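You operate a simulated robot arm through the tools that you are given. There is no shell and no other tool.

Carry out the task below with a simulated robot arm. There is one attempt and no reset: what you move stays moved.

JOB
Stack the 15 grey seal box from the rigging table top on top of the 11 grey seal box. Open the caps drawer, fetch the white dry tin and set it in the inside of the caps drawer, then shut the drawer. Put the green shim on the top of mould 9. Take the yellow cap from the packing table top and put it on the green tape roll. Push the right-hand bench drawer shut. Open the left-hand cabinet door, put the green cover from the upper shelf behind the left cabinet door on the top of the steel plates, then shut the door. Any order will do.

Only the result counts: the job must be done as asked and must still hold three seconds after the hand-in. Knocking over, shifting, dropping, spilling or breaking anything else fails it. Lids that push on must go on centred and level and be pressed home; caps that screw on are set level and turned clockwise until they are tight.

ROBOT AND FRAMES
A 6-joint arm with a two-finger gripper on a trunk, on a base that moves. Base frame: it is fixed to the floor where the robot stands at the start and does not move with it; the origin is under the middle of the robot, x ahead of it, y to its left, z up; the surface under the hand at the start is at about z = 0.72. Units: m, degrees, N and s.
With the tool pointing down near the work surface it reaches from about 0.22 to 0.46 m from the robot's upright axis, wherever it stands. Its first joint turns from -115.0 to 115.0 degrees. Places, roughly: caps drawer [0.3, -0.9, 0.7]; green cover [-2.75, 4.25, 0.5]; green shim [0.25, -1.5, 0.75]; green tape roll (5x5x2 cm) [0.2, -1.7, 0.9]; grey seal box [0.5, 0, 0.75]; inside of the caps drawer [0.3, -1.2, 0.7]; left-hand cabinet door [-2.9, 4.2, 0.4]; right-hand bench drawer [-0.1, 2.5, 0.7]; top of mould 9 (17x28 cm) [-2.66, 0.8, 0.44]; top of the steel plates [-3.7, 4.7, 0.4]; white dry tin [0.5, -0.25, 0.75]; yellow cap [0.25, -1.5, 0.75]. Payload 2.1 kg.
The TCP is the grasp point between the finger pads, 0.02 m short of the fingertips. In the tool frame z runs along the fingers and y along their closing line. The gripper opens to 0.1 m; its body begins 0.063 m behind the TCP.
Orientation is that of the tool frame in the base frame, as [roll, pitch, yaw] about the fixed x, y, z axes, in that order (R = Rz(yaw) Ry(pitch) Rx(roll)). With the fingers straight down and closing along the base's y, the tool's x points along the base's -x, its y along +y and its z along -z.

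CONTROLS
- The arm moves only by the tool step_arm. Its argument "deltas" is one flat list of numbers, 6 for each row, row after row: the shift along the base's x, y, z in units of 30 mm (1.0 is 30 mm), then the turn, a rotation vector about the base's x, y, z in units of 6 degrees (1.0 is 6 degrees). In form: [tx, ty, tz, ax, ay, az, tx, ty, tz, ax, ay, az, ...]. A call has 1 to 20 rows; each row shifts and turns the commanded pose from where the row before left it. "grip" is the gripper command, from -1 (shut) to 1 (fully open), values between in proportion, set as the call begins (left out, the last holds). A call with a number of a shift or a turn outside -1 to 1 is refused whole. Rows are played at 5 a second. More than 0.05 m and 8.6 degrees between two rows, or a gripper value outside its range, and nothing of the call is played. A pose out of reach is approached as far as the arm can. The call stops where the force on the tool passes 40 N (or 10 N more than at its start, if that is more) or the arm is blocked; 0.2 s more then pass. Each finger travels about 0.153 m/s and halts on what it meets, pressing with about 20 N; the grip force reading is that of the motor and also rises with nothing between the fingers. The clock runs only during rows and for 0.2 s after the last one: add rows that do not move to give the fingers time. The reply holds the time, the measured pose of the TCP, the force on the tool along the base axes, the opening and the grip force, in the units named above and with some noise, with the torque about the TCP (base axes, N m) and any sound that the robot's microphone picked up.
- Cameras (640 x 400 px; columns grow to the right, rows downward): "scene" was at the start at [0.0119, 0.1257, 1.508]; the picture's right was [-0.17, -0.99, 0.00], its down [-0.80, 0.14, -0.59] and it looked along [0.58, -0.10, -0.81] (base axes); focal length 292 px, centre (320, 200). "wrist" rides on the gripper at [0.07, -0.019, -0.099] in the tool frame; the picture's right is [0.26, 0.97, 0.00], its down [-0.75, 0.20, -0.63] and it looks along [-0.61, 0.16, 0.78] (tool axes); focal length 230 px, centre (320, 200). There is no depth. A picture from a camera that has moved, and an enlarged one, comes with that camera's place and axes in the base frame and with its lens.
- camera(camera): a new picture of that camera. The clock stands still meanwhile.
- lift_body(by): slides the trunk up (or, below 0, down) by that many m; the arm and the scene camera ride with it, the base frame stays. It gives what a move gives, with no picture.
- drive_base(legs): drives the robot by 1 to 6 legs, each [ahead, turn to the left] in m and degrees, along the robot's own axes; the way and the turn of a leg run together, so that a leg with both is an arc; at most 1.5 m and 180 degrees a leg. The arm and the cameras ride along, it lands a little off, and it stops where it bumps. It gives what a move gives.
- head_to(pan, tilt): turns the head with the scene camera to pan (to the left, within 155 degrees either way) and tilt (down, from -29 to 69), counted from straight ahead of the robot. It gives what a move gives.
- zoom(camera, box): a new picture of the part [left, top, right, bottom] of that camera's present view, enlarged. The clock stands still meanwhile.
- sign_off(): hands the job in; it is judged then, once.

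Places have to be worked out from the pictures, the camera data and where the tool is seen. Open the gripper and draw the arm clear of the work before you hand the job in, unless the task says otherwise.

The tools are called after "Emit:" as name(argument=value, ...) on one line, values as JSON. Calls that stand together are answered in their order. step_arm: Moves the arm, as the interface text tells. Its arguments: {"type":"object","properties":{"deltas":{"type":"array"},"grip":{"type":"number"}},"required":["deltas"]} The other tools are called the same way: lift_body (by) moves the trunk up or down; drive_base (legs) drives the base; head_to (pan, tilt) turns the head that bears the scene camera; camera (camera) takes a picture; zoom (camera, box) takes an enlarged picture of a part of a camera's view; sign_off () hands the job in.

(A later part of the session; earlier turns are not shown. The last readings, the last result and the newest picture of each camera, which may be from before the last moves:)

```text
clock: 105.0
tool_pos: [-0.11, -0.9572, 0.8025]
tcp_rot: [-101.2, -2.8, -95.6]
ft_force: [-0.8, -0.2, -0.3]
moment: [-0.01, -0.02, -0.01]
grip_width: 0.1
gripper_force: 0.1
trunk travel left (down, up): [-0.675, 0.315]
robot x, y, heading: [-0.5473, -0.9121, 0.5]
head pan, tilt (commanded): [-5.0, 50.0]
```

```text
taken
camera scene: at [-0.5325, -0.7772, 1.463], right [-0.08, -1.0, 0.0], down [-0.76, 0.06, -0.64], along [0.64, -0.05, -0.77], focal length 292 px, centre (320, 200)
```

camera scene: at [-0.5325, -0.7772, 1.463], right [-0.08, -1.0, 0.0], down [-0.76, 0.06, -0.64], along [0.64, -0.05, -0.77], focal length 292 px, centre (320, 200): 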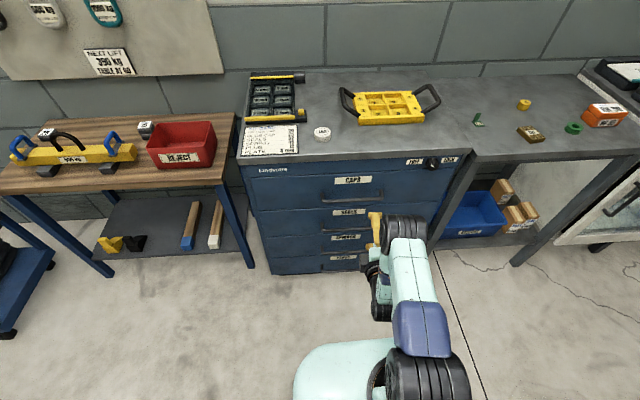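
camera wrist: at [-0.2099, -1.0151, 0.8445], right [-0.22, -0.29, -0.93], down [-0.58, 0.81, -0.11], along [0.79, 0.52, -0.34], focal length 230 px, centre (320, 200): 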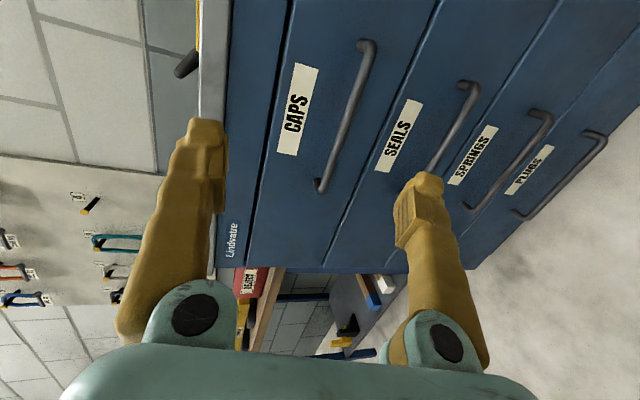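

The tool is nearly forward; a middle stretch was out of reach. I apply the remaining rotation while moving a bit outward and down toward handle height.

Emit:
step_arm(deltas=[0.5, 0.2, -0.6, 0.12, -0.62, 0.32, 0.5, 0.2, -0.6, 0.12, -0.62, 0.32, 0.5, 0.2, -0.6, 0.13, -0.63, 0.33, 0, 0, 0, 0, 0, 0])

Emit:
camera(camera="wrist")

```text
clock: 106.0
tool_pos: [-0.0653, -0.9373, 0.7468]
tcp_rot: [-90.2, -0.1, -90.1]
ft_force: [-0.1, 0.2, 0.0]
moment: [0.0, -0.02, 0.01]
grip_width: 0.0998
gripper_force: 0.0
trunk travel left (down, up): [-0.675, 0.315]
robot x, y, heading: [-0.548, -0.9134, 0.5]
head pan, tilt (commanded): [-5.0, 50.0]
```

```text
taken
camera wrist: at [-0.1645, -1.0073, 0.767], right [0.0, -0.26, -0.97], down [-0.63, 0.75, -0.2], along [0.78, 0.61, -0.17], focal length 230 px, centre (320, 200)
```

wrist: 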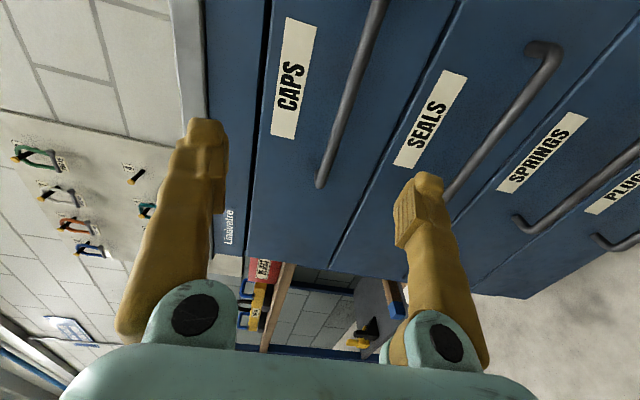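

From this level view the bar is at z≈0.722, x≈0.079 (drawer front ≈0.114). I lower the tool 24 mm and drive forward 0.14 m so the bar enters between the fingers.

Emit:
step_arm(deltas=[0, 0, -0.4, 0, 0, 0, 0, 0, -0.4, 0, 0, 0])

Emit:
drive_base(legs=[[0.1, 0]])

Emit:
camera(camera="wrist")

```text
clock: 106.6
tool_pos: [-0.0647, -0.9385, 0.7231]
tcp_rot: [-90.1, -0.2, -90.0]
ft_force: [0.2, -0.1, 0.7]
moment: [0.02, 0.03, 0.03]
grip_width: 0.0999
gripper_force: 0.2
trunk travel left (down, up): [-0.675, 0.315]
robot x, y, heading: [-0.5472, -0.9088, 0.5]
head pan, tilt (commanded): [-5.0, 50.0]
```

```text
clock: 107.7
tool_pos: [0.0351, -0.9381, 0.7239]
tcp_rot: [-90.2, -0.1, -90.0]
ft_force: [-0.2, 0.8, -0.5]
moment: [-0.01, -0.02, 0.03]
grip_width: 0.1001
gripper_force: 0.1
trunk travel left (down, up): [-0.675, 0.315]
robot x, y, heading: [-0.442, -0.915, 0.6]
head pan, tilt (commanded): [-5.0, 50.0]
```

```text
taken
camera wrist: at [-0.0636, -1.0068, 0.7438], right [0.0, -0.26, -0.97], down [-0.63, 0.75, -0.2], along [0.78, 0.61, -0.17], focal length 230 px, centre (320, 200)
```

wrist: 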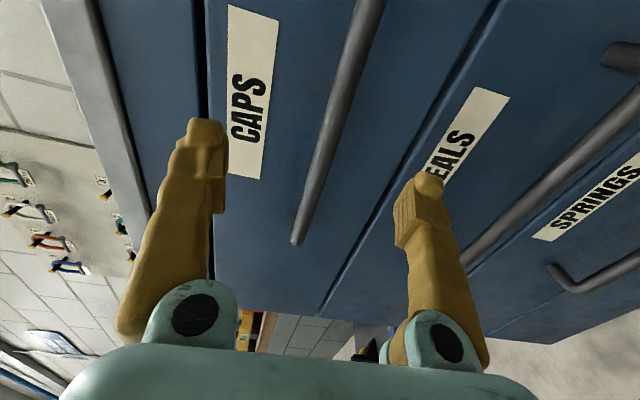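

The bar lies between the fingers at TCP height. I drive the last 4 cm and close.

Emit:
drive_base(legs=[[0.042, 0]])

Emit:
camera(camera="wrist")

```text
clock: 108.6
tool_pos: [0.0754, -0.9369, 0.7245]
tcp_rot: [-90.2, -0.1, -90.0]
ft_force: [-1.2, -0.5, 0.0]
moment: [-0.03, -0.01, 0.03]
grip_width: 0.0999
gripper_force: 0.0
trunk travel left (down, up): [-0.675, 0.315]
robot x, y, heading: [-0.4084, -0.9079, 0.8]
head pan, tilt (commanded): [-5.0, 50.0]
```

```text
taken
camera wrist: at [-0.0236, -1.0063, 0.7447], right [0.0, -0.26, -0.97], down [-0.63, 0.75, -0.2], along [0.78, 0.61, -0.16], focal length 230 px, centre (320, 200)
```

wrist: 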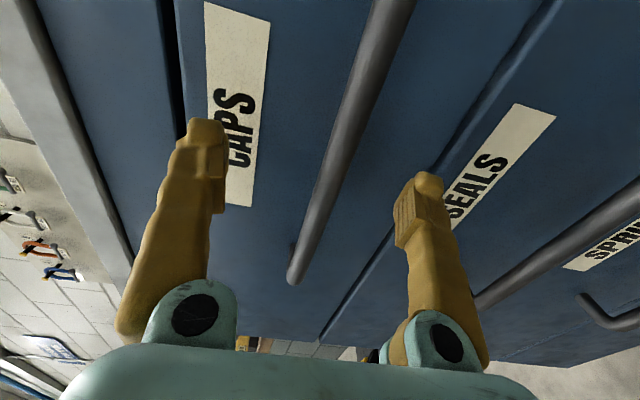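

The bar passes right through the grasp point. I close the gripper on it.

Emit:
step_arm(deltas=[0, 0, 0, 0, 0, 0, 0, 0, 0, 0, 0, 0, 0, 0, 0, 0, 0, 0, 0, 0, 0, 0, 0, 0], grip=-1)

```text
clock: 109.6
tool_pos: [0.078, -0.9367, 0.7205]
tcp_rot: [-90.7, -0.1, -90.0]
ft_force: [0.7, -0.4, -22.2]
moment: [0.21, 0.07, -0.01]
grip_width: 0.0064
gripper_force: 34.3
trunk travel left (down, up): [-0.675, 0.315]
robot x, y, heading: [-0.411, -0.9113, 0.5]
head pan, tilt (commanded): [-5.0, 50.0]
```

The width reads only 6 mm with a -22 N vertical load; I check the wrist view before pulling.

Emit:
camera(camera="wrist")

Emit:
zoom(camera="wrist", box=[240, 110, 400, 260])

```text
taken
camera wrist: at [-0.0207, -1.0062, 0.7413], right [-0.01, -0.26, -0.97], down [-0.63, 0.75, -0.19], along [0.78, 0.61, -0.17], focal length 230 px, centre (320, 200)
```

wrist: 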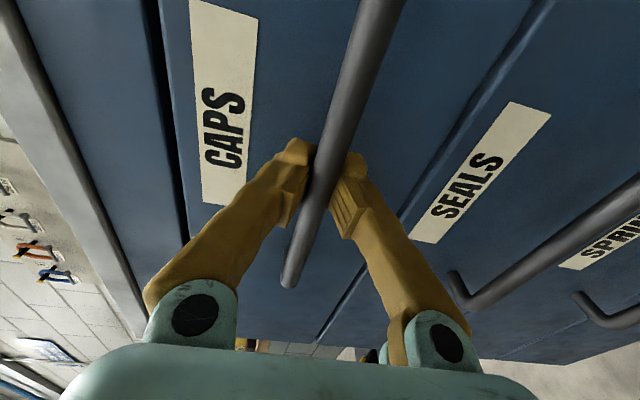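

```text
2.67 times, centred on (320, 185) of wrist
camera zoom: at [-0.0207, -1.0062, 0.7413], right [-0.01, -0.26, -0.97], down [-0.63, 0.75, -0.19], along [0.78, 0.61, -0.17], focal length 614 px, centre (320, 240)
```

zoom: 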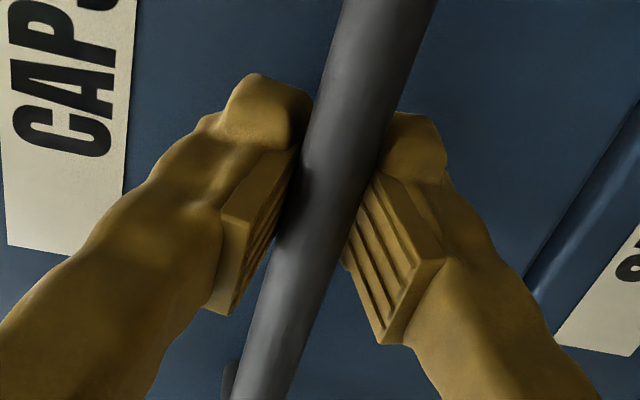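

The bar is clamped. I relax the vertical offset by 4 mm, then try a short 5 cm pull with the base.

Emit:
step_arm(deltas=[0, 0, -0.13, 0, 0, 0, 0, 0, 0, 0, 0, 0])

Emit:
drive_base(legs=[[-0.05, 0]])

Emit:
camera(camera="scene")

```text
clock: 110.2
tool_pos: [0.0777, -0.9375, 0.7192]
tcp_rot: [-90.1, -0.1, -90.1]
ft_force: [3.7, -0.2, -6.0]
moment: [0.19, 0.01, 0.11]
grip_width: 0.0061
gripper_force: 34.5
trunk travel left (down, up): [-0.675, 0.315]
robot x, y, heading: [-0.4092, -0.9125, 0.6]
head pan, tilt (commanded): [-5.0, 50.0]
```

```text
clock: 111.2
tool_pos: [0.0271, -0.9356, 0.7202]
tcp_rot: [-90.3, -0.2, -90.0]
ft_force: [0.3, 2.4, -1.8]
moment: [0.02, -0.1, 0.18]
grip_width: 0.0059
gripper_force: 34.6
trunk travel left (down, up): [-0.675, 0.315]
robot x, y, heading: [-0.4544, -0.9114, 0.8]
head pan, tilt (commanded): [-5.0, 50.0]
```

```text
taken
camera scene: at [-0.441, -0.7755, 1.4631], right [-0.08, -1.0, 0.0], down [-0.76, 0.06, -0.64], along [0.64, -0.05, -0.77], focal length 292 px, centre (320, 200)
```

scene: 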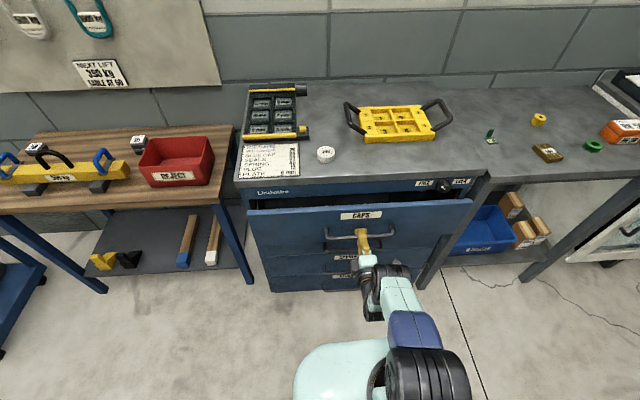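

The drawer moves freely. I pull another 0.2 m and look.

Emit:
drive_base(legs=[[-0.2, 0]])

Emit:
camera(camera="scene")

```text
clock: 112.7
tool_pos: [-0.1723, -0.9338, 0.72]
tcp_rot: [-90.0, -0.3, -89.7]
ft_force: [1.5, 14.1, -0.2]
moment: [0.21, -0.04, 0.61]
grip_width: 0.0059
gripper_force: 34.6
trunk travel left (down, up): [-0.675, 0.315]
robot x, y, heading: [-0.6568, -0.9144, 0.7]
head pan, tilt (commanded): [-5.0, 50.0]
```

```text
taken
camera scene: at [-0.6404, -0.7746, 1.4626], right [-0.07, -1.0, 0.0], down [-0.76, 0.05, -0.64], along [0.64, -0.05, -0.77], focal length 292 px, centre (320, 200)
```

scene: 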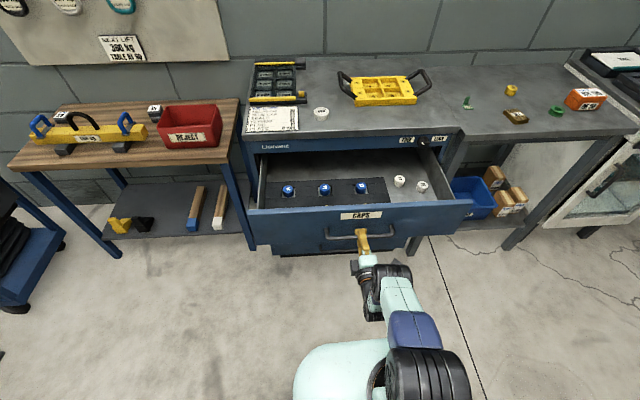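

The drawer is open about 0.25 m; inside are blue caps in a holder and two white ones. I zoom in to find free floor space for the tin.

Emit:
zoom(camera="scene", box=[240, 130, 480, 280])

```text
2.67 times, centred on (360, 205) of scene
camera zoom: at [-0.6404, -0.7746, 1.4626], right [-0.07, -1.0, 0.0], down [-0.76, 0.05, -0.64], along [0.64, -0.05, -0.77], focal length 779 px, centre (213, 187)
```

zoom: 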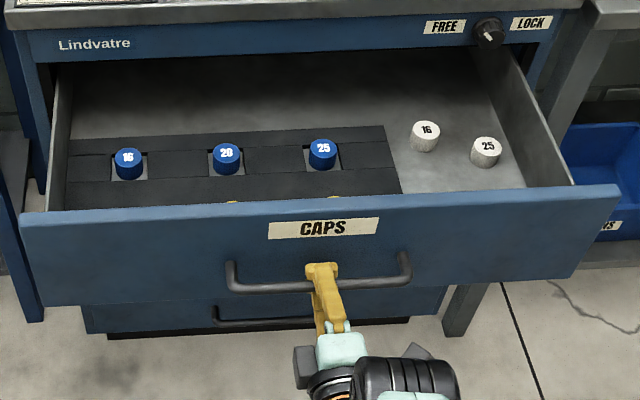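

Free floor lies at the drawer's right front (y≈-1.07…-1.21). To get more working room I pull another 0.1 m.

Emit:
drive_base(legs=[[-0.1, 0]])

Emit:
zoom(camera="scene", box=[240, 130, 480, 280])

```text
clock: 113.9
tool_pos: [-0.2523, -0.934, 0.7194]
tcp_rot: [-90.2, -0.3, -89.2]
ft_force: [15.2, 4.4, -8.7]
moment: [-0.18, 0.09, -0.5]
grip_width: 0.0085
gripper_force: 36.1
trunk travel left (down, up): [-0.675, 0.315]
robot x, y, heading: [-0.7418, -0.9147, 1.2]
head pan, tilt (commanded): [-5.0, 50.0]
stopped in leg 1: the force on the tool passed its limit at 101 N (the readings are from after the stop); the commanded pose is now the measured one
```

```text
2.67 times, centred on (360, 205) of scene
camera zoom: at [-0.7223, -0.7789, 1.4628], right [-0.07, -1.0, 0.0], down [-0.77, 0.05, -0.64], along [0.64, -0.04, -0.77], focal length 779 px, centre (213, 187)
```

zoom: 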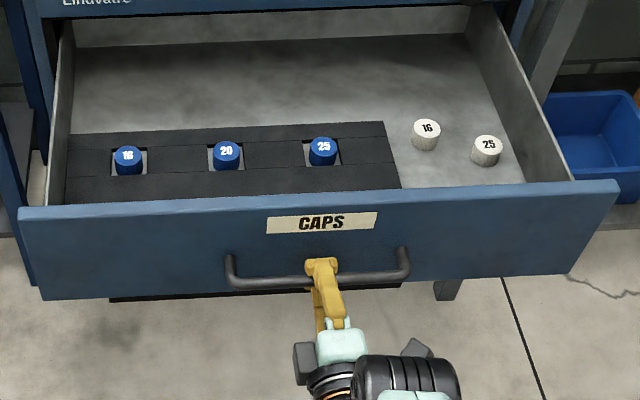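

The drawer is at its end stop (handle bar at x≈-0.252). I release the bar, back off, and then use the wrist camera to look at the robot's own base to see whether it can pass beneath the open drawer.

Emit:
step_arm(deltas=[0, 0, 0, 0, 0, 0, 0, 0, 0, 0, 0, 0, 0, 0, 0, 0, 0, 0, 0, 0, 0, 0, 0, 0], grip=1)

Emit:
drive_base(legs=[[-0.15, 0]])

Emit:
camera(camera="scene")

Emit:
camera(camera="wrist")

```text
clock: 114.9
tool_pos: [-0.2561, -0.9371, 0.7229]
tcp_rot: [-89.8, -0.3, -89.3]
ft_force: [-0.6, 0.3, 0.0]
moment: [-0.01, 0.0, 0.0]
grip_width: 0.0999
gripper_force: 0.0
trunk travel left (down, up): [-0.675, 0.315]
robot x, y, heading: [-0.7445, -0.9122, 1.2]
head pan, tilt (commanded): [-5.0, 50.0]
```

```text
clock: 116.3
tool_pos: [-0.4085, -0.9373, 0.7236]
tcp_rot: [-89.7, -0.2, -89.1]
ft_force: [-0.5, -0.5, 0.0]
moment: [-0.01, 0.01, -0.04]
grip_width: 0.1001
gripper_force: 0.1
trunk travel left (down, up): [-0.675, 0.315]
robot x, y, heading: [-0.8945, -0.9211, 1.1]
head pan, tilt (commanded): [-5.0, 50.0]
```

```text
taken
camera scene: at [-0.8817, -0.7827, 1.463], right [-0.07, -1.0, 0.0], down [-0.76, 0.05, -0.64], along [0.64, -0.04, -0.77], focal length 292 px, centre (320, 200)
```

scene: 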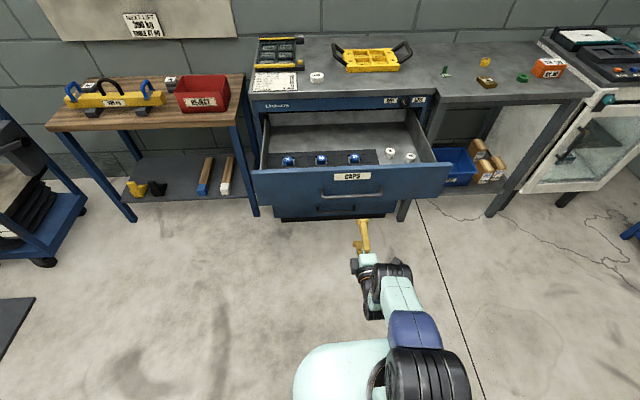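

```text
taken
camera wrist: at [-0.5065, -1.0091, 0.7427], right [0.01, -0.26, -0.97], down [-0.64, 0.74, -0.21], along [0.77, 0.62, -0.16], focal length 230 px, centre (320, 200)
```

wrist: 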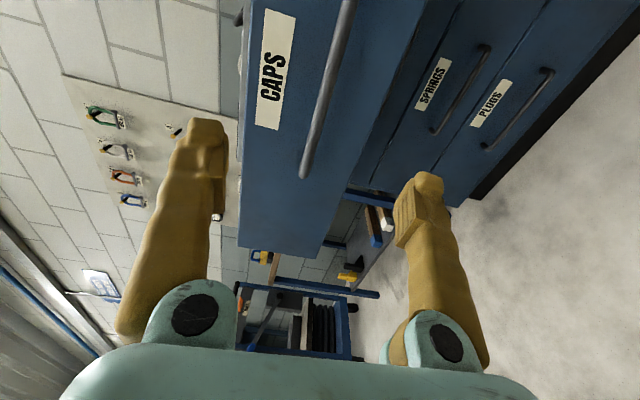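

I rotate the tool back to pointing down while drawing it in, and also tilt the wrist camera view across the robot's base on the way.

Emit:
lift_body(by=0.25)

Emit:
step_arm(deltas=[-0.3, 0, 0.2, 0, 1, 0, -0.3, 0, 0.2, 0, 1, 0, -0.3, 0, 0.2, 0, 1, 0, -0.3, 0, 0.2, 0, 1, 0, -0.3, 0, 0.2, 0, 1, 0, -0.3, 0, 0.2, 0, 1, 0, -0.3, 0, 0.2, 0, 1, 0, -0.3, 0, 0.2, 0, 1, 0])

Emit:
step_arm(deltas=[-0.3, 0, 0, 0, 1, 0, -0.3, 0, 0, 0, 1, 0, -0.3, 0, 0, 0, 1, 0, -0.3, 0, 0, 0, 1, 0, -0.3, 0, 0, 0, 1, 0, 0, 0, 0, 0, 1, 0, 0, 0, 0, 0, 1, 0])

Emit:
camera(camera="wrist")

```text
clock: 118.9
tool_pos: [-0.4079, -0.9376, 0.9722]
tcp_rot: [-89.8, -0.2, -89.0]
ft_force: [-0.2, -0.3, -0.1]
moment: [0.01, -0.05, 0.0]
grip_width: 0.1002
gripper_force: 0.0
trunk travel left (down, up): [-0.925, 0.065]
robot x, y, heading: [-0.8933, -0.9182, 1.4]
head pan, tilt (commanded): [-5.0, 50.0]
```

```text
clock: 120.7
tool_pos: [-0.4801, -0.9371, 1.0206]
tcp_rot: [-137.9, 0.4, -89.2]
ft_force: [-0.7, -0.6, 0.5]
moment: [0.01, 0.01, -0.02]
grip_width: 0.1
gripper_force: 0.1
trunk travel left (down, up): [-0.925, 0.065]
robot x, y, heading: [-0.897, -0.9149, 1.1]
head pan, tilt (commanded): [-5.0, 50.0]
```

```text
clock: 122.3
tool_pos: [-0.5243, -0.9386, 1.02]
tcp_rot: [-179.8, 0.8, -89.9]
ft_force: [-1.0, -0.7, -0.6]
moment: [-0.01, 0.01, 0.03]
grip_width: 0.1
gripper_force: 0.1
out of reach, approached as far as the arm can: row 5
trunk travel left (down, up): [-0.925, 0.065]
robot x, y, heading: [-0.8945, -0.9183, 1.3]
head pan, tilt (commanded): [-5.0, 50.0]
```

```text
taken
camera wrist: at [-0.5059, -1.0091, 1.1198], right [-0.97, -0.26, -0.01], down [-0.21, 0.74, 0.64], along [-0.16, 0.62, -0.77], focal length 230 px, centre (320, 200)
```

wrist: 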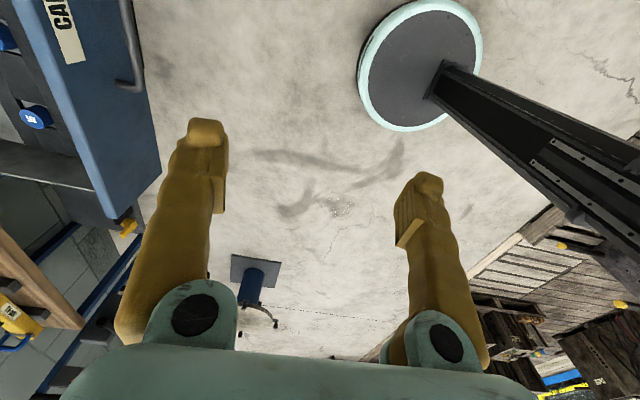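

The base is just a low round disc with a column 17 cm behind its centre, so with the trunk raised the robot can pass over/under the open drawer. I drive forward 0.64 m with the tool high to reach the tin.

Emit:
drive_base(legs=[[0.3, -1.2]])

Emit:
drive_base(legs=[[0.33, 0]])

Emit:
camera(camera="scene")

Emit:
camera(camera="wrist")

```text
clock: 124.3
tool_pos: [-0.2292, -0.9408, 1.0212]
tcp_rot: [-179.7, 0.8, -90.7]
ft_force: [-0.2, 0.1, -0.2]
moment: [0.0, 0.01, 0.0]
grip_width: 0.1001
gripper_force: 0.0
trunk travel left (down, up): [-0.925, 0.065]
robot x, y, heading: [-0.5984, -0.9134, -0.0]
head pan, tilt (commanded): [-5.0, 50.0]
```

```text
clock: 126.5
tool_pos: [0.1046, -0.9361, 1.0217]
tcp_rot: [-179.7, 0.9, -90.5]
ft_force: [-0.4, -0.5, -0.1]
moment: [-0.02, -0.06, -0.01]
grip_width: 0.1001
gripper_force: 0.0
trunk travel left (down, up): [-0.925, 0.065]
robot x, y, heading: [-0.2641, -0.9121, 0.4]
head pan, tilt (commanded): [-5.0, 50.0]
```

```text
taken
camera scene: at [-0.2501, -0.7763, 1.713], right [-0.08, -1.0, 0.0], down [-0.76, 0.06, -0.64], along [0.64, -0.05, -0.77], focal length 292 px, centre (320, 200)
```

scene: 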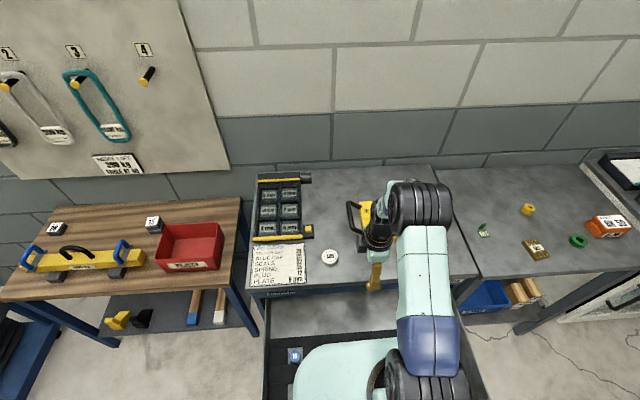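

```text
taken
camera wrist: at [0.1222, -1.0075, 1.1205], right [-0.97, -0.25, -0.01], down [-0.2, 0.74, 0.64], along [-0.15, 0.62, -0.77], focal length 230 px, centre (320, 200)
```

wrist: 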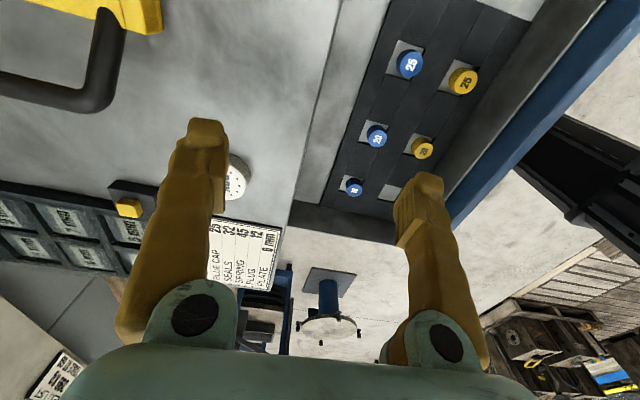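

The robot cleared the drawer. I move the open gripper over the tin at (0.186,-0.846).

Emit:
step_arm(deltas=[0.9, 0.99, 0, 0, 0, 0, 0.9, 0.99, 0, 0, 0, 0, 0.9, 0.99, 0, 0, 0, 0, 0, 0, -0.7, 0, 0, 0, 0, 0, -0.6, 0, 0, 0])

Emit:
camera(camera="wrist")

```text
clock: 127.7
tool_pos: [0.1872, -0.848, 0.982]
tcp_rot: [-179.8, 0.8, -90.5]
ft_force: [0.3, 0.8, 0.1]
moment: [0.04, 0.0, 0.02]
grip_width: 0.0997
gripper_force: 0.0
trunk travel left (down, up): [-0.925, 0.065]
robot x, y, heading: [-0.2643, -0.9083, 0.5]
head pan, tilt (commanded): [-5.0, 50.0]
```

```text
taken
camera wrist: at [0.2041, -0.9187, 1.0811], right [-0.97, -0.25, -0.01], down [-0.2, 0.74, 0.64], along [-0.15, 0.62, -0.77], focal length 230 px, centre (320, 200)
```

wrist: 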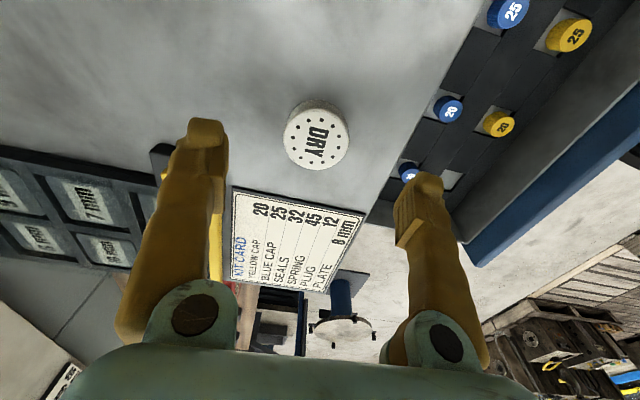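

The tin is centred below. I descend to TCP z≈0.935 so the pads take just the top half of the tin, then close.

Emit:
step_arm(deltas=[0, -0.04, -0.78, 0, 0, 0, 0, -0.04, -0.78, 0, 0, 0, 0, 0, 0, 0, 0, 0])

Emit:
step_arm(deltas=[0, 0, 0, 0, 0, 0, 0, 0, 0, 0, 0, 0, 0, 0, 0, 0, 0, 0, 0, 0, 0, 0, 0, 0], grip=-1)

Emit:
camera(camera="wrist")

```text
clock: 128.5
tool_pos: [0.187, -0.8505, 0.936]
tcp_rot: [-179.8, 0.8, -90.5]
ft_force: [0.8, 0.7, 0.8]
moment: [0.03, -0.03, 0.03]
grip_width: 0.0998
gripper_force: 0.1
trunk travel left (down, up): [-0.925, 0.065]
robot x, y, heading: [-0.2642, -0.9127, 0.7]
head pan, tilt (commanded): [-5.0, 50.0]
```

```text
clock: 129.5
tool_pos: [0.1862, -0.8501, 0.9362]
tcp_rot: [-179.7, 0.9, -90.6]
ft_force: [1.4, 0.6, 3.6]
moment: [-0.01, -0.06, 0.05]
grip_width: 0.0002
gripper_force: 19.7
trunk travel left (down, up): [-0.925, 0.065]
robot x, y, heading: [-0.2639, -0.91, 0.4]
head pan, tilt (commanded): [-5.0, 50.0]
```

```text
taken
camera wrist: at [0.2032, -0.9212, 1.0352], right [-0.97, -0.25, -0.01], down [-0.2, 0.74, 0.64], along [-0.15, 0.62, -0.77], focal length 230 px, centre (320, 200)
```

wrist: 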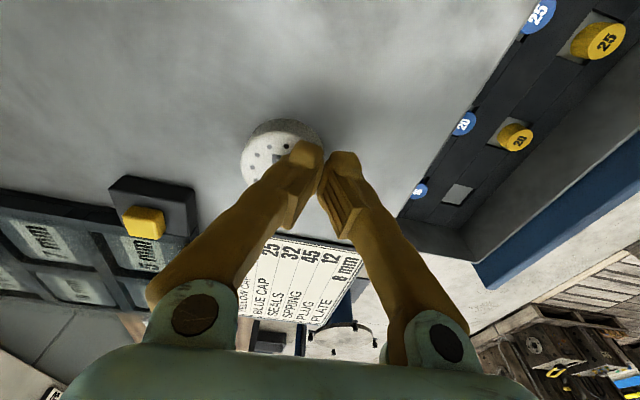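

The fingers closed above the tin's rim and slid it toward +x; it's lower than I judged. I open, raise, and look at where the tin is now.

Emit:
step_arm(deltas=[0, 0, 0.5, 0, 0, 0, 0, 0, 0.6, 0, 0, 0])

Emit:
step_arm(deltas=[0, 0, 0.4, 0, 0, 0, 0, 0, 0, 0, 0, 0, 0, 0, 0, 0, 0, 0], grip=1)

Emit:
camera(camera="wrist")

Emit:
zoom(camera="scene", box=[280, 210, 400, 310])

```text
clock: 130.1
tool_pos: [0.1866, -0.8489, 0.969]
tcp_rot: [-179.8, 0.9, -90.6]
ft_force: [-0.5, -0.2, -0.2]
moment: [0.01, 0.0, -0.01]
grip_width: 0.0
gripper_force: 20.0
trunk travel left (down, up): [-0.925, 0.065]
robot x, y, heading: [-0.2643, -0.9099, 0.6]
head pan, tilt (commanded): [-5.0, 50.0]
```

```text
clock: 130.9
tool_pos: [0.1878, -0.8487, 0.9793]
tcp_rot: [-179.8, 0.9, -90.5]
ft_force: [0.3, 0.4, -0.1]
moment: [-0.04, -0.01, -0.01]
grip_width: 0.1
gripper_force: 0.1
trunk travel left (down, up): [-0.925, 0.065]
robot x, y, heading: [-0.2599, -0.915, 0.5]
head pan, tilt (commanded): [-5.0, 50.0]
```

```text
taken
camera wrist: at [0.2045, -0.92, 1.0786], right [-0.97, -0.25, -0.01], down [-0.2, 0.74, 0.64], along [-0.15, 0.62, -0.77], focal length 230 px, centre (320, 200)
```

wrist: 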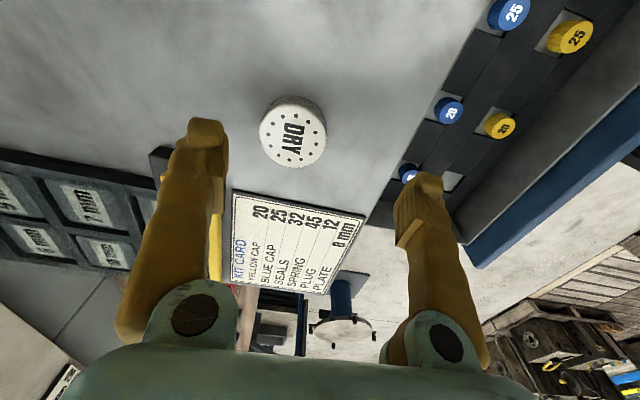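

```text
4.00 times, centred on (340, 260) of scene
camera zoom: at [-0.2476, -0.7761, 1.713], right [-0.08, -1.0, 0.0], down [-0.76, 0.06, -0.64], along [0.64, -0.05, -0.77], focal length 1168 px, centre (240, -40)
```

zoom: 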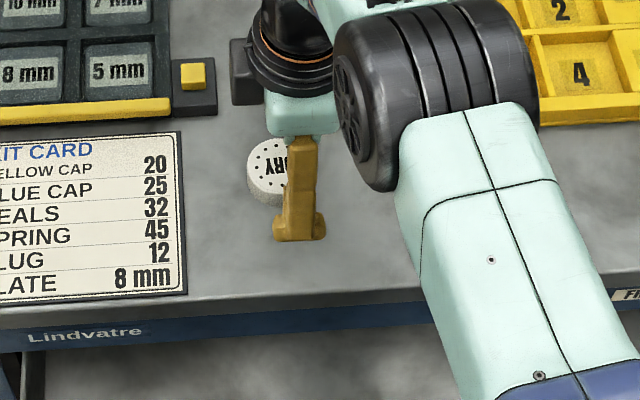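

The tin moved to about (0.206,-0.848). I shift over it and grip lower, TCP z≈0.928 as when I set it down.

Emit:
step_arm(deltas=[0.62, 0, 0, 0, 0, 0, 0, 0, -0.85, 0, 0, 0, 0, 0, -0.84, 0, 0, 0, 0, 0, 0, 0, 0, 0])

Emit:
camera(camera="wrist")

```text
clock: 131.9
tool_pos: [0.1956, -0.8511, 0.9314]
tcp_rot: [-179.7, 0.8, -90.5]
ft_force: [0.4, 0.3, -0.3]
moment: [-0.01, 0.02, -0.01]
grip_width: 0.1
gripper_force: 0.1
out of reach, approached as far as the arm can: row 2, 3
trunk travel left (down, up): [-0.925, 0.065]
robot x, y, heading: [-0.2639, -0.912, 0.3]
head pan, tilt (commanded): [-5.0, 50.0]
```

```text
taken
camera wrist: at [0.2128, -0.9222, 1.0314], right [-0.97, -0.25, -0.01], down [-0.2, 0.74, 0.64], along [-0.15, 0.62, -0.77], focal length 230 px, centre (320, 200)
```

wrist: 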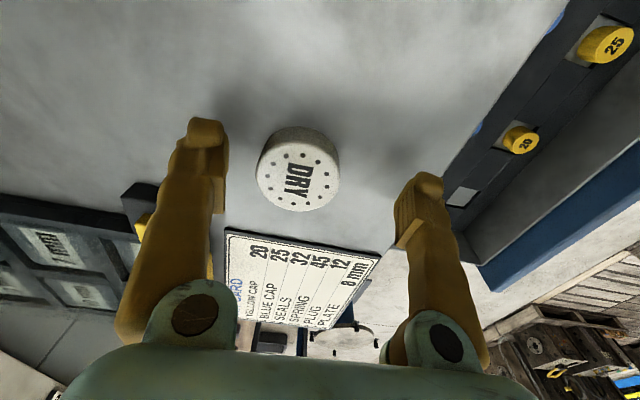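

Reach ran out 1 cm short; I nudge the base forward 1 cm and go down the last few millimetres, then close.

Emit:
drive_base(legs=[[0.012, 0]])

Emit:
step_arm(deltas=[0, 0, -0.12, 0, 0, 0, 0, 0, 0, 0, 0, 0])

Emit:
step_arm(deltas=[0, 0, 0, 0, 0, 0, 0, 0, 0, 0, 0, 0, 0, 0, 0, 0, 0, 0, 0, 0, 0, 0, 0, 0], grip=-1)

Emit:
camera(camera="wrist")

```text
clock: 132.7
tool_pos: [0.2052, -0.8508, 0.933]
tcp_rot: [-179.6, 0.9, -90.5]
ft_force: [0.2, 1.0, 0.4]
moment: [0.03, -0.03, 0.04]
grip_width: 0.0998
gripper_force: 0.1
trunk travel left (down, up): [-0.925, 0.065]
robot x, y, heading: [-0.2512, -0.9146, 0.6]
head pan, tilt (commanded): [-5.0, 50.0]
```

```text
clock: 133.2
tool_pos: [0.2069, -0.8501, 0.9311]
tcp_rot: [-179.7, 0.9, -90.5]
ft_force: [-0.2, -0.2, -0.4]
moment: [0.01, -0.01, -0.03]
grip_width: 0.1001
gripper_force: 0.0
trunk travel left (down, up): [-0.925, 0.065]
robot x, y, heading: [-0.2514, -0.9101, 0.3]
head pan, tilt (commanded): [-5.0, 50.0]
```

```text
clock: 134.2
tool_pos: [0.2069, -0.8507, 0.9294]
tcp_rot: [-179.7, 0.9, -90.6]
ft_force: [-0.8, 0.5, -0.6]
moment: [0.02, -0.02, -0.01]
grip_width: 0.047
gripper_force: 19.8
trunk travel left (down, up): [-0.925, 0.065]
robot x, y, heading: [-0.2525, -0.909, 0.7]
head pan, tilt (commanded): [-5.0, 50.0]
```

```text
taken
camera wrist: at [0.2239, -0.9223, 1.0287], right [-0.97, -0.25, -0.01], down [-0.2, 0.74, 0.64], along [-0.15, 0.62, -0.77], focal length 230 px, centre (320, 200)
```

wrist: 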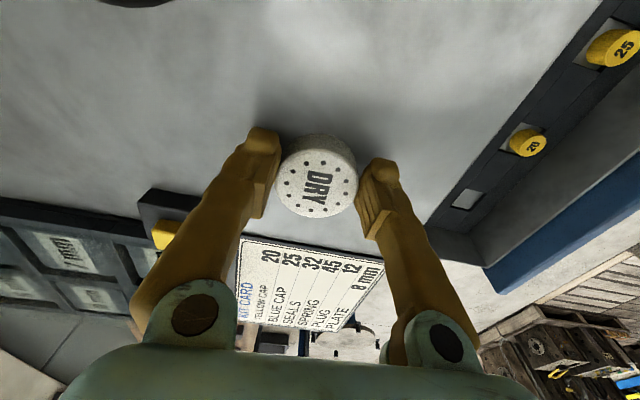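

The tin is held (4.7 cm). I lift it, back the robot to x≈-0.47 so the trunk can be lowered in front of the drawer, and look into the drawer.

Emit:
step_arm(deltas=[0, 0, 1, 0, 0, 0, 0, 0, 1, 0, 0, 0, 0, 0, 1, 0, 0, 0])

Emit:
drive_base(legs=[[-0.22, 0]])

Emit:
head_to(pan=-20, tilt=60)

Emit:
camera(camera="scene")

Emit:
camera(camera="wrist")

```text
clock: 135.1
tool_pos: [0.2234, -0.8501, 1.0153]
tcp_rot: [-179.9, 1.0, -90.5]
ft_force: [0.4, 0.3, -0.2]
moment: [-0.04, 0.03, 0.0]
grip_width: 0.0471
gripper_force: 19.6
out of reach, approached as far as the arm can: row 1, 2, 3
trunk travel left (down, up): [-0.925, 0.065]
robot x, y, heading: [-0.251, -0.9119, 0.4]
head pan, tilt (commanded): [-5.0, 50.0]
```

```text
clock: 136.8
tool_pos: [0.0027, -0.8513, 1.0154]
tcp_rot: [179.9, 0.9, -90.4]
ft_force: [0.4, 0.4, -1.3]
moment: [0.02, 0.01, 0.0]
grip_width: 0.0468
gripper_force: 19.7
trunk travel left (down, up): [-0.925, 0.065]
robot x, y, heading: [-0.4717, -0.9123, 0.4]
head pan, tilt (commanded): [-5.0, 50.0]
```

```text
clock: 137.5
tool_pos: [-0.0006, -0.8514, 1.0162]
tcp_rot: [-179.9, 0.9, -90.5]
ft_force: [-1.0, -0.7, -0.6]
moment: [0.01, 0.01, 0.01]
grip_width: 0.0468
gripper_force: 20.4
trunk travel left (down, up): [-0.925, 0.065]
robot x, y, heading: [-0.4725, -0.9106, 0.4]
head pan, tilt (commanded): [-20.0, 60.0]
```

```text
taken
camera scene: at [-0.4737, -0.7943, 1.7005], right [-0.33, -0.94, 0.0], down [-0.82, 0.29, -0.5], along [0.47, -0.17, -0.87], focal length 292 px, centre (320, 200)
```

scene: 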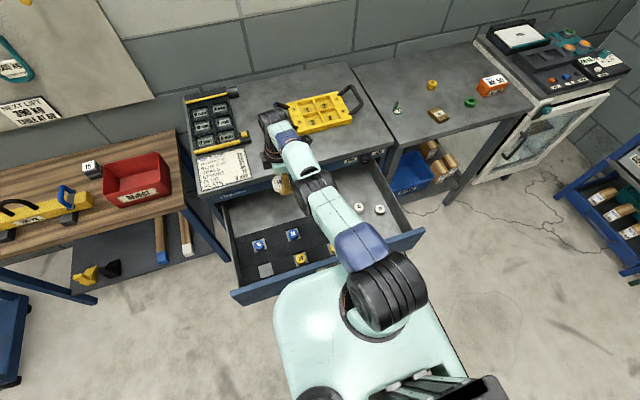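

```text
taken
camera wrist: at [0.0169, -0.923, 1.115], right [-0.97, -0.25, -0.01], down [-0.2, 0.74, 0.64], along [-0.16, 0.62, -0.77], focal length 230 px, centre (320, 200)
```

wrist: 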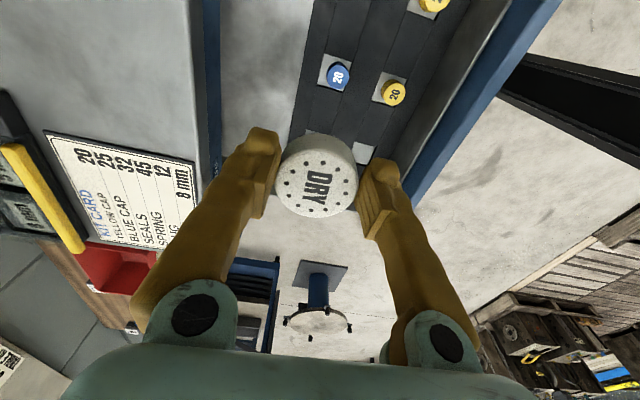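

I swing the tin across at height to above the right part of the drawer near (-0.10,-1.10) and look down.

Emit:
step_arm(deltas=[-0.37, -0.92, 0, 0, 0, 0, -0.37, -0.92, 0, 0, 0, 0, -0.37, -0.92, 0, 0, 0, 0, -0.37, -0.92, 0, 0, 0, 0, -0.37, -0.92, 0, 0, 0, 0, -0.37, -0.92, 0, 0, 0, 0, -0.37, -0.92, 0, 0, 0, 0, -0.37, -0.92, 0, 0, 0, 0, -0.37, -0.92, 0, 0, 0, 0])

Emit:
camera(camera="wrist")

Emit:
camera(camera="scene")

```text
clock: 139.5
tool_pos: [-0.046, -1.1062, 1.0099]
tcp_rot: [-179.9, 0.9, -90.4]
ft_force: [-0.8, 0.8, -0.3]
moment: [0.0, -0.02, -0.03]
grip_width: 0.0469
gripper_force: 20.1
out of reach, approached as far as the arm can: row 1, 2, 3, 4, 5, 6
trunk travel left (down, up): [-0.925, 0.065]
robot x, y, heading: [-0.4739, -0.9101, 0.5]
head pan, tilt (commanded): [-20.0, 60.0]
```

```text
taken
camera wrist: at [-0.0284, -1.1787, 1.1078], right [-0.97, -0.25, -0.01], down [-0.2, 0.74, 0.64], along [-0.16, 0.62, -0.77], focal length 230 px, centre (320, 200)
```

wrist: 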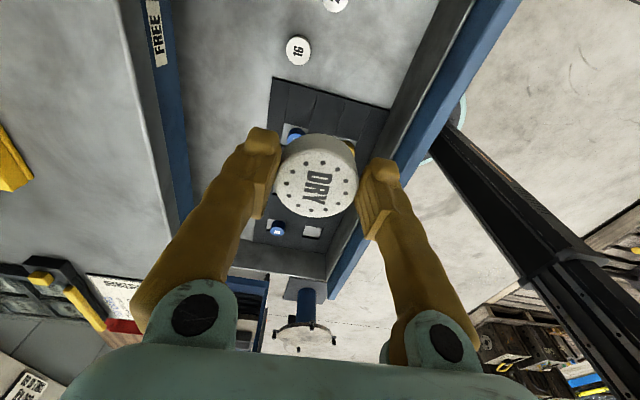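

```text
taken
camera scene: at [-0.4733, -0.796, 1.7005], right [-0.33, -0.94, 0.0], down [-0.82, 0.29, -0.5], along [0.47, -0.17, -0.87], focal length 292 px, centre (320, 200)
```

scene: 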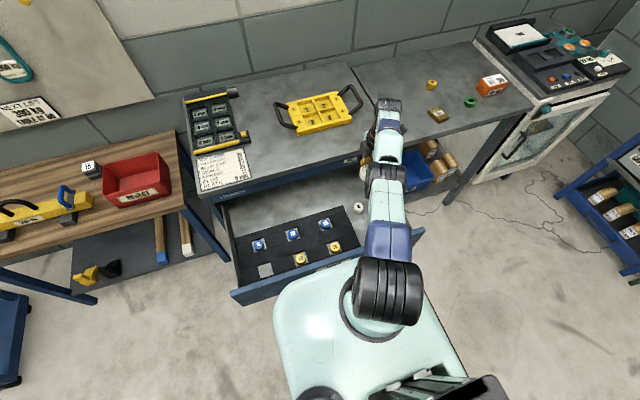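

I lower the trunk by 0.2 m, then move to about (-0.11,-1.10) above the free floor at the drawer's right front.

Emit:
lift_body(by=-0.15)

Emit:
step_arm(deltas=[-0.53, 0.05, 0, 0, 0, 0, -0.53, 0.05, 0, 0, 0, 0, -0.53, 0.05, 0, 0, 0, 0, -0.53, 0.05, 0, 0, 0, 0])

Emit:
camera(camera="wrist")

Emit:
head_to(pan=-30, tilt=60)

Emit:
camera(camera="scene")

```text
clock: 141.3
tool_pos: [-0.0451, -1.1054, 0.8591]
tcp_rot: [-179.9, 1.0, -90.6]
ft_force: [0.1, 0.1, -0.1]
moment: [-0.01, 0.01, -0.02]
grip_width: 0.0472
gripper_force: 19.4
trunk travel left (down, up): [-0.775, 0.215]
robot x, y, heading: [-0.4736, -0.908, 0.5]
head pan, tilt (commanded): [-20.0, 60.0]
```

```text
clock: 142.3
tool_pos: [-0.0801, -1.1131, 0.8542]
tcp_rot: [-179.8, 0.8, -90.5]
ft_force: [0.2, 0.3, 0.0]
moment: [-0.01, -0.03, 0.03]
grip_width: 0.0467
gripper_force: 20.0
out of reach, approached as far as the arm can: row 1, 2, 3
trunk travel left (down, up): [-0.775, 0.215]
robot x, y, heading: [-0.4741, -0.9156, 0.5]
head pan, tilt (commanded): [-20.0, 60.0]
```

```text
taken
camera wrist: at [-0.0616, -1.1837, 0.9552], right [-0.97, -0.25, -0.01], down [-0.2, 0.74, 0.64], along [-0.15, 0.62, -0.77], focal length 230 px, centre (320, 200)
```

wrist: 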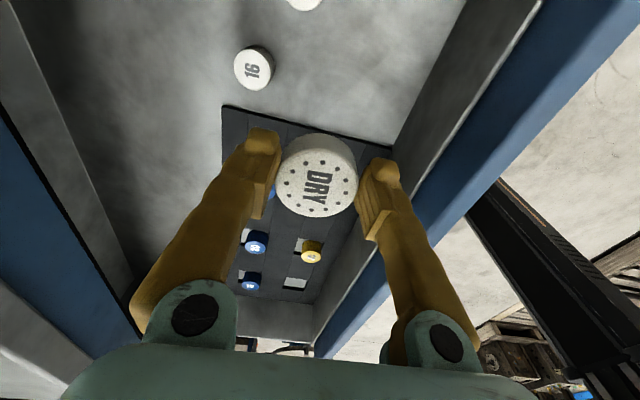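

```text
clock: 143.0
tool_pos: [-0.0796, -1.1126, 0.8551]
tcp_rot: [-179.8, 0.9, -90.5]
ft_force: [-0.6, 0.2, -0.5]
moment: [-0.05, 0.01, 0.01]
grip_width: 0.0468
gripper_force: 20.1
trunk travel left (down, up): [-0.775, 0.215]
robot x, y, heading: [-0.473, -0.9127, 0.4]
head pan, tilt (commanded): [-30.0, 60.0]
```

```text
taken
camera scene: at [-0.4774, -0.8052, 1.5504], right [-0.49, -0.87, 0.0], down [-0.75, 0.43, -0.5], along [0.44, -0.25, -0.87], focal length 292 px, centre (320, 200)
```

scene: 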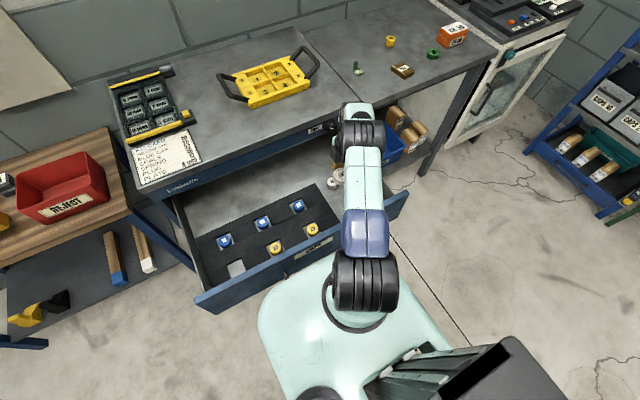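

The pose lags a little at the reach edge. I move the remaining (-0.03,+0.012) and check the pose.

Emit:
step_arm(deltas=[-0.5, 0.2, 0, 0, 0, 0, -0.5, 0.2, 0, 0, 0, 0, 0, 0, 0, 0, 0, 0])

Emit:
camera(camera="wrist")

```text
clock: 143.8
tool_pos: [-0.1091, -1.1011, 0.8557]
tcp_rot: [-179.9, 0.9, -90.5]
ft_force: [0.3, 0.3, -0.2]
moment: [0.0, 0.01, -0.01]
grip_width: 0.0467
gripper_force: 20.0
trunk travel left (down, up): [-0.775, 0.215]
robot x, y, heading: [-0.4755, -0.9126, 0.5]
head pan, tilt (commanded): [-30.0, 60.0]
```

```text
taken
camera wrist: at [-0.0917, -1.1722, 0.9549], right [-0.97, -0.25, -0.01], down [-0.19, 0.74, 0.64], along [-0.16, 0.62, -0.77], focal length 230 px, centre (320, 200)
```

wrist: 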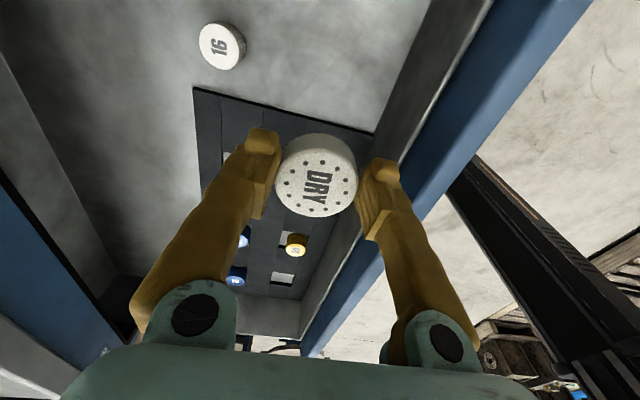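

The holder's right edge is at y≈-1.084, so the tin should go near y≈-1.125, where the wrist camera on the -y side would crowd the drawer wall. I rotate the tool 180° so the camera sits over the holder side instead.

Emit:
step_arm(deltas=[0, 0, 0, 0, 0, -1, 0, 0, 0, 0, 0, -1, 0, 0, 0, 0, 0, -1, 0, 0, 0, 0, 0, -1, 0, 0, 0, 0, 0, -1, 0, 0, 0, 0, 0, -1, 0, 0, 0, 0, 0, -1, 0, 0, 0, 0, 0, -1, 0, 0, 0, 0, 0, -1, 0, 0, 0, 0, 0, -1, 0, 0, 0, 0, 0, -1, 0, 0, 0, 0, 0, -1, 0, 0, 0, 0, 0, -1, 0, 0, 0, 0, 0, -1, 0, 0, 0, 0, 0, -1])

Emit:
step_arm(deltas=[0, 0, 0, 0, 0, -1, 0, 0, 0, 0, 0, -1, 0, 0, 0, 0, 0, -1, 0, 0, 0, 0, 0, -1, 0, 0, 0, 0, 0, -1, 0, 0, 0, 0, 0, -1, 0, 0, 0, 0, 0, -1, 0, 0, 0, 0, 0, -1, 0, 0, 0, 0, 0, -1, 0, 0, 0, 0, 0, -1, 0, 0, 0, 0, 0, -1, 0, 0, 0, 0, 0, -1, 0, 0, 0, 0, 0, -1, 0, 0, 0, 0, 0, -1, 0, 0, 0, 0, 0, -1])

Emit:
camera(camera="wrist")

```text
clock: 147.0
tool_pos: [-0.1102, -1.1004, 0.8548]
tcp_rot: [-179.9, 0.9, 179.4]
ft_force: [0.2, 0.5, -1.1]
moment: [0.01, 0.01, -0.01]
grip_width: 0.0466
gripper_force: 20.3
trunk travel left (down, up): [-0.775, 0.215]
robot x, y, heading: [-0.4735, -0.9138, 0.5]
head pan, tilt (commanded): [-30.0, 60.0]
```

```text
clock: 150.2
tool_pos: [-0.1096, -1.0998, 0.8556]
tcp_rot: [-179.9, 0.9, 89.4]
ft_force: [0.1, 0.2, -0.2]
moment: [0.0, 0.01, -0.02]
grip_width: 0.0468
gripper_force: 19.8
trunk travel left (down, up): [-0.775, 0.215]
robot x, y, heading: [-0.4751, -0.9086, 0.5]
head pan, tilt (commanded): [-30.0, 60.0]
```

```text
taken
camera wrist: at [-0.1273, -1.0295, 0.9541], right [0.97, 0.25, -0.01], down [0.19, -0.74, 0.64], along [0.15, -0.62, -0.77], focal length 230 px, centre (320, 200)
```

wrist: 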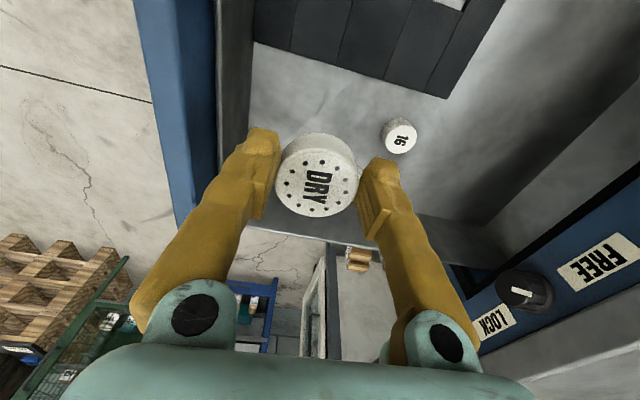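

Clear view: drawer floor is at about z≈0.66, holder edge y≈-1.07, front panel inner face x≈-0.18. I shift to (-0.105,-1.13) and lower most of the way.

Emit:
step_arm(deltas=[0.08, -0.5, 0, 0, 0, 0, 0.08, -0.5, 0, 0, 0, 0, 0, 0, -0.9, 0, 0, 0, 0, 0, -0.9, 0, 0, 0, 0, 0, -0.9, 0, 0, 0, 0, 0, -0.9, 0, 0, 0])

Emit:
camera(camera="wrist")

Emit:
zoom(camera="scene", box=[300, 90, 460, 250])

```text
clock: 151.6
tool_pos: [-0.1022, -1.1313, 0.7456]
tcp_rot: [-180.0, 0.8, 89.5]
ft_force: [-0.1, 0.3, -0.5]
moment: [0.02, 0.0, 0.0]
grip_width: 0.0469
gripper_force: 20.4
trunk travel left (down, up): [-0.775, 0.215]
robot x, y, heading: [-0.4717, -0.9131, 0.4]
head pan, tilt (commanded): [-30.0, 60.0]
```

```text
taken
camera wrist: at [-0.121, -1.0587, 0.8456], right [0.97, 0.25, -0.01], down [0.19, -0.74, 0.64], along [0.16, -0.62, -0.77], focal length 230 px, centre (320, 200)
```

wrist: 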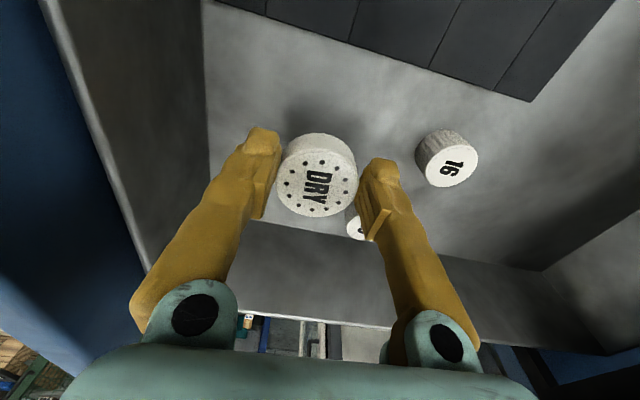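

```text
2.50 times, centred on (380, 170) of scene
camera zoom: at [-0.4772, -0.8054, 1.5505], right [-0.49, -0.87, 0.0], down [-0.75, 0.43, -0.5], along [0.43, -0.25, -0.87], focal length 730 px, centre (170, 275)
```

zoom: 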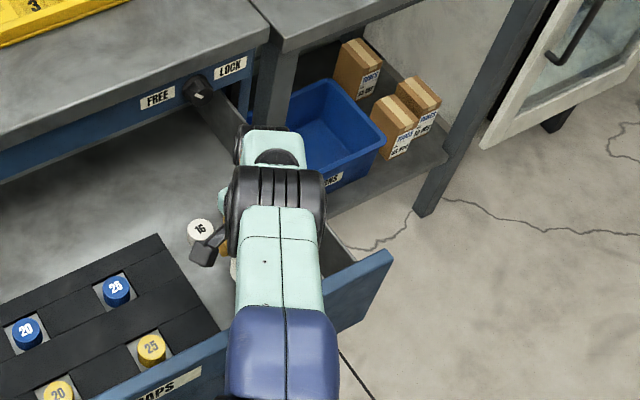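

Tin and fingers are well clear of the white caps, the holder and the walls. I continue down, then use small steps to find the drawer floor.

Emit:
step_arm(deltas=[0, 0, -0.7, 0, 0, 0, 0, 0, -0.6, 0, 0, 0])

Emit:
step_arm(deltas=[0, 0, -0.12, 0, 0, 0, 0, 0, -0.12, 0, 0, 0])

Emit:
step_arm(deltas=[0, 0, -0.1, 0, 0, 0, 0, 0, 0, 0, 0, 0])

Emit:
camera(camera="wrist")

```text
clock: 152.2
tool_pos: [-0.1096, -1.1252, 0.7128]
tcp_rot: [-179.9, 0.9, 89.4]
ft_force: [0.0, -0.4, 1.1]
moment: [0.03, 0.0, -0.01]
grip_width: 0.0468
gripper_force: 20.3
out of reach, approached as far as the arm can: row 2
trunk travel left (down, up): [-0.775, 0.215]
robot x, y, heading: [-0.4756, -0.9141, 0.7]
head pan, tilt (commanded): [-30.0, 60.0]
```

```text
clock: 152.8
tool_pos: [-0.1132, -1.1236, 0.7075]
tcp_rot: [-179.9, 0.9, 89.5]
ft_force: [0.6, 0.4, 0.5]
moment: [0.0, 0.04, -0.03]
grip_width: 0.0465
gripper_force: 20.2
out of reach, approached as far as the arm can: row 2
trunk travel left (down, up): [-0.775, 0.215]
robot x, y, heading: [-0.4727, -0.9121, 0.9]
head pan, tilt (commanded): [-30.0, 60.0]
```

```text
clock: 153.4
tool_pos: [-0.1138, -1.1237, 0.7059]
tcp_rot: [179.9, 1.0, 89.5]
ft_force: [2.1, -0.9, 9.5]
moment: [-0.07, 0.1, 0.03]
grip_width: 0.0466
gripper_force: 20.5
trunk travel left (down, up): [-0.775, 0.215]
robot x, y, heading: [-0.4756, -0.914, 0.6]
head pan, tilt (commanded): [-30.0, 60.0]
```

```text
taken
camera wrist: at [-0.1322, -1.052, 0.804], right [0.97, 0.25, 0.0], down [0.19, -0.74, 0.64], along [0.16, -0.62, -0.77], focal length 230 px, centre (320, 200)
```

wrist: 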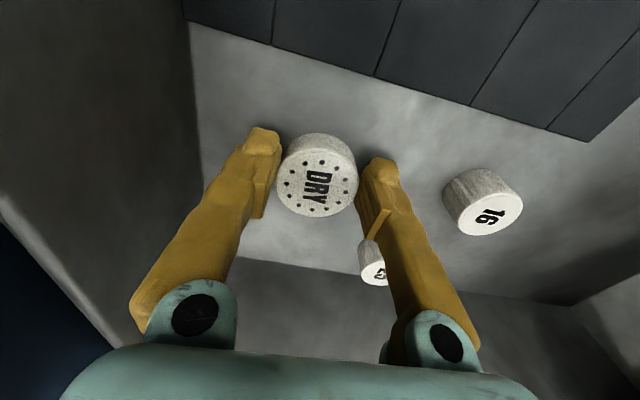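

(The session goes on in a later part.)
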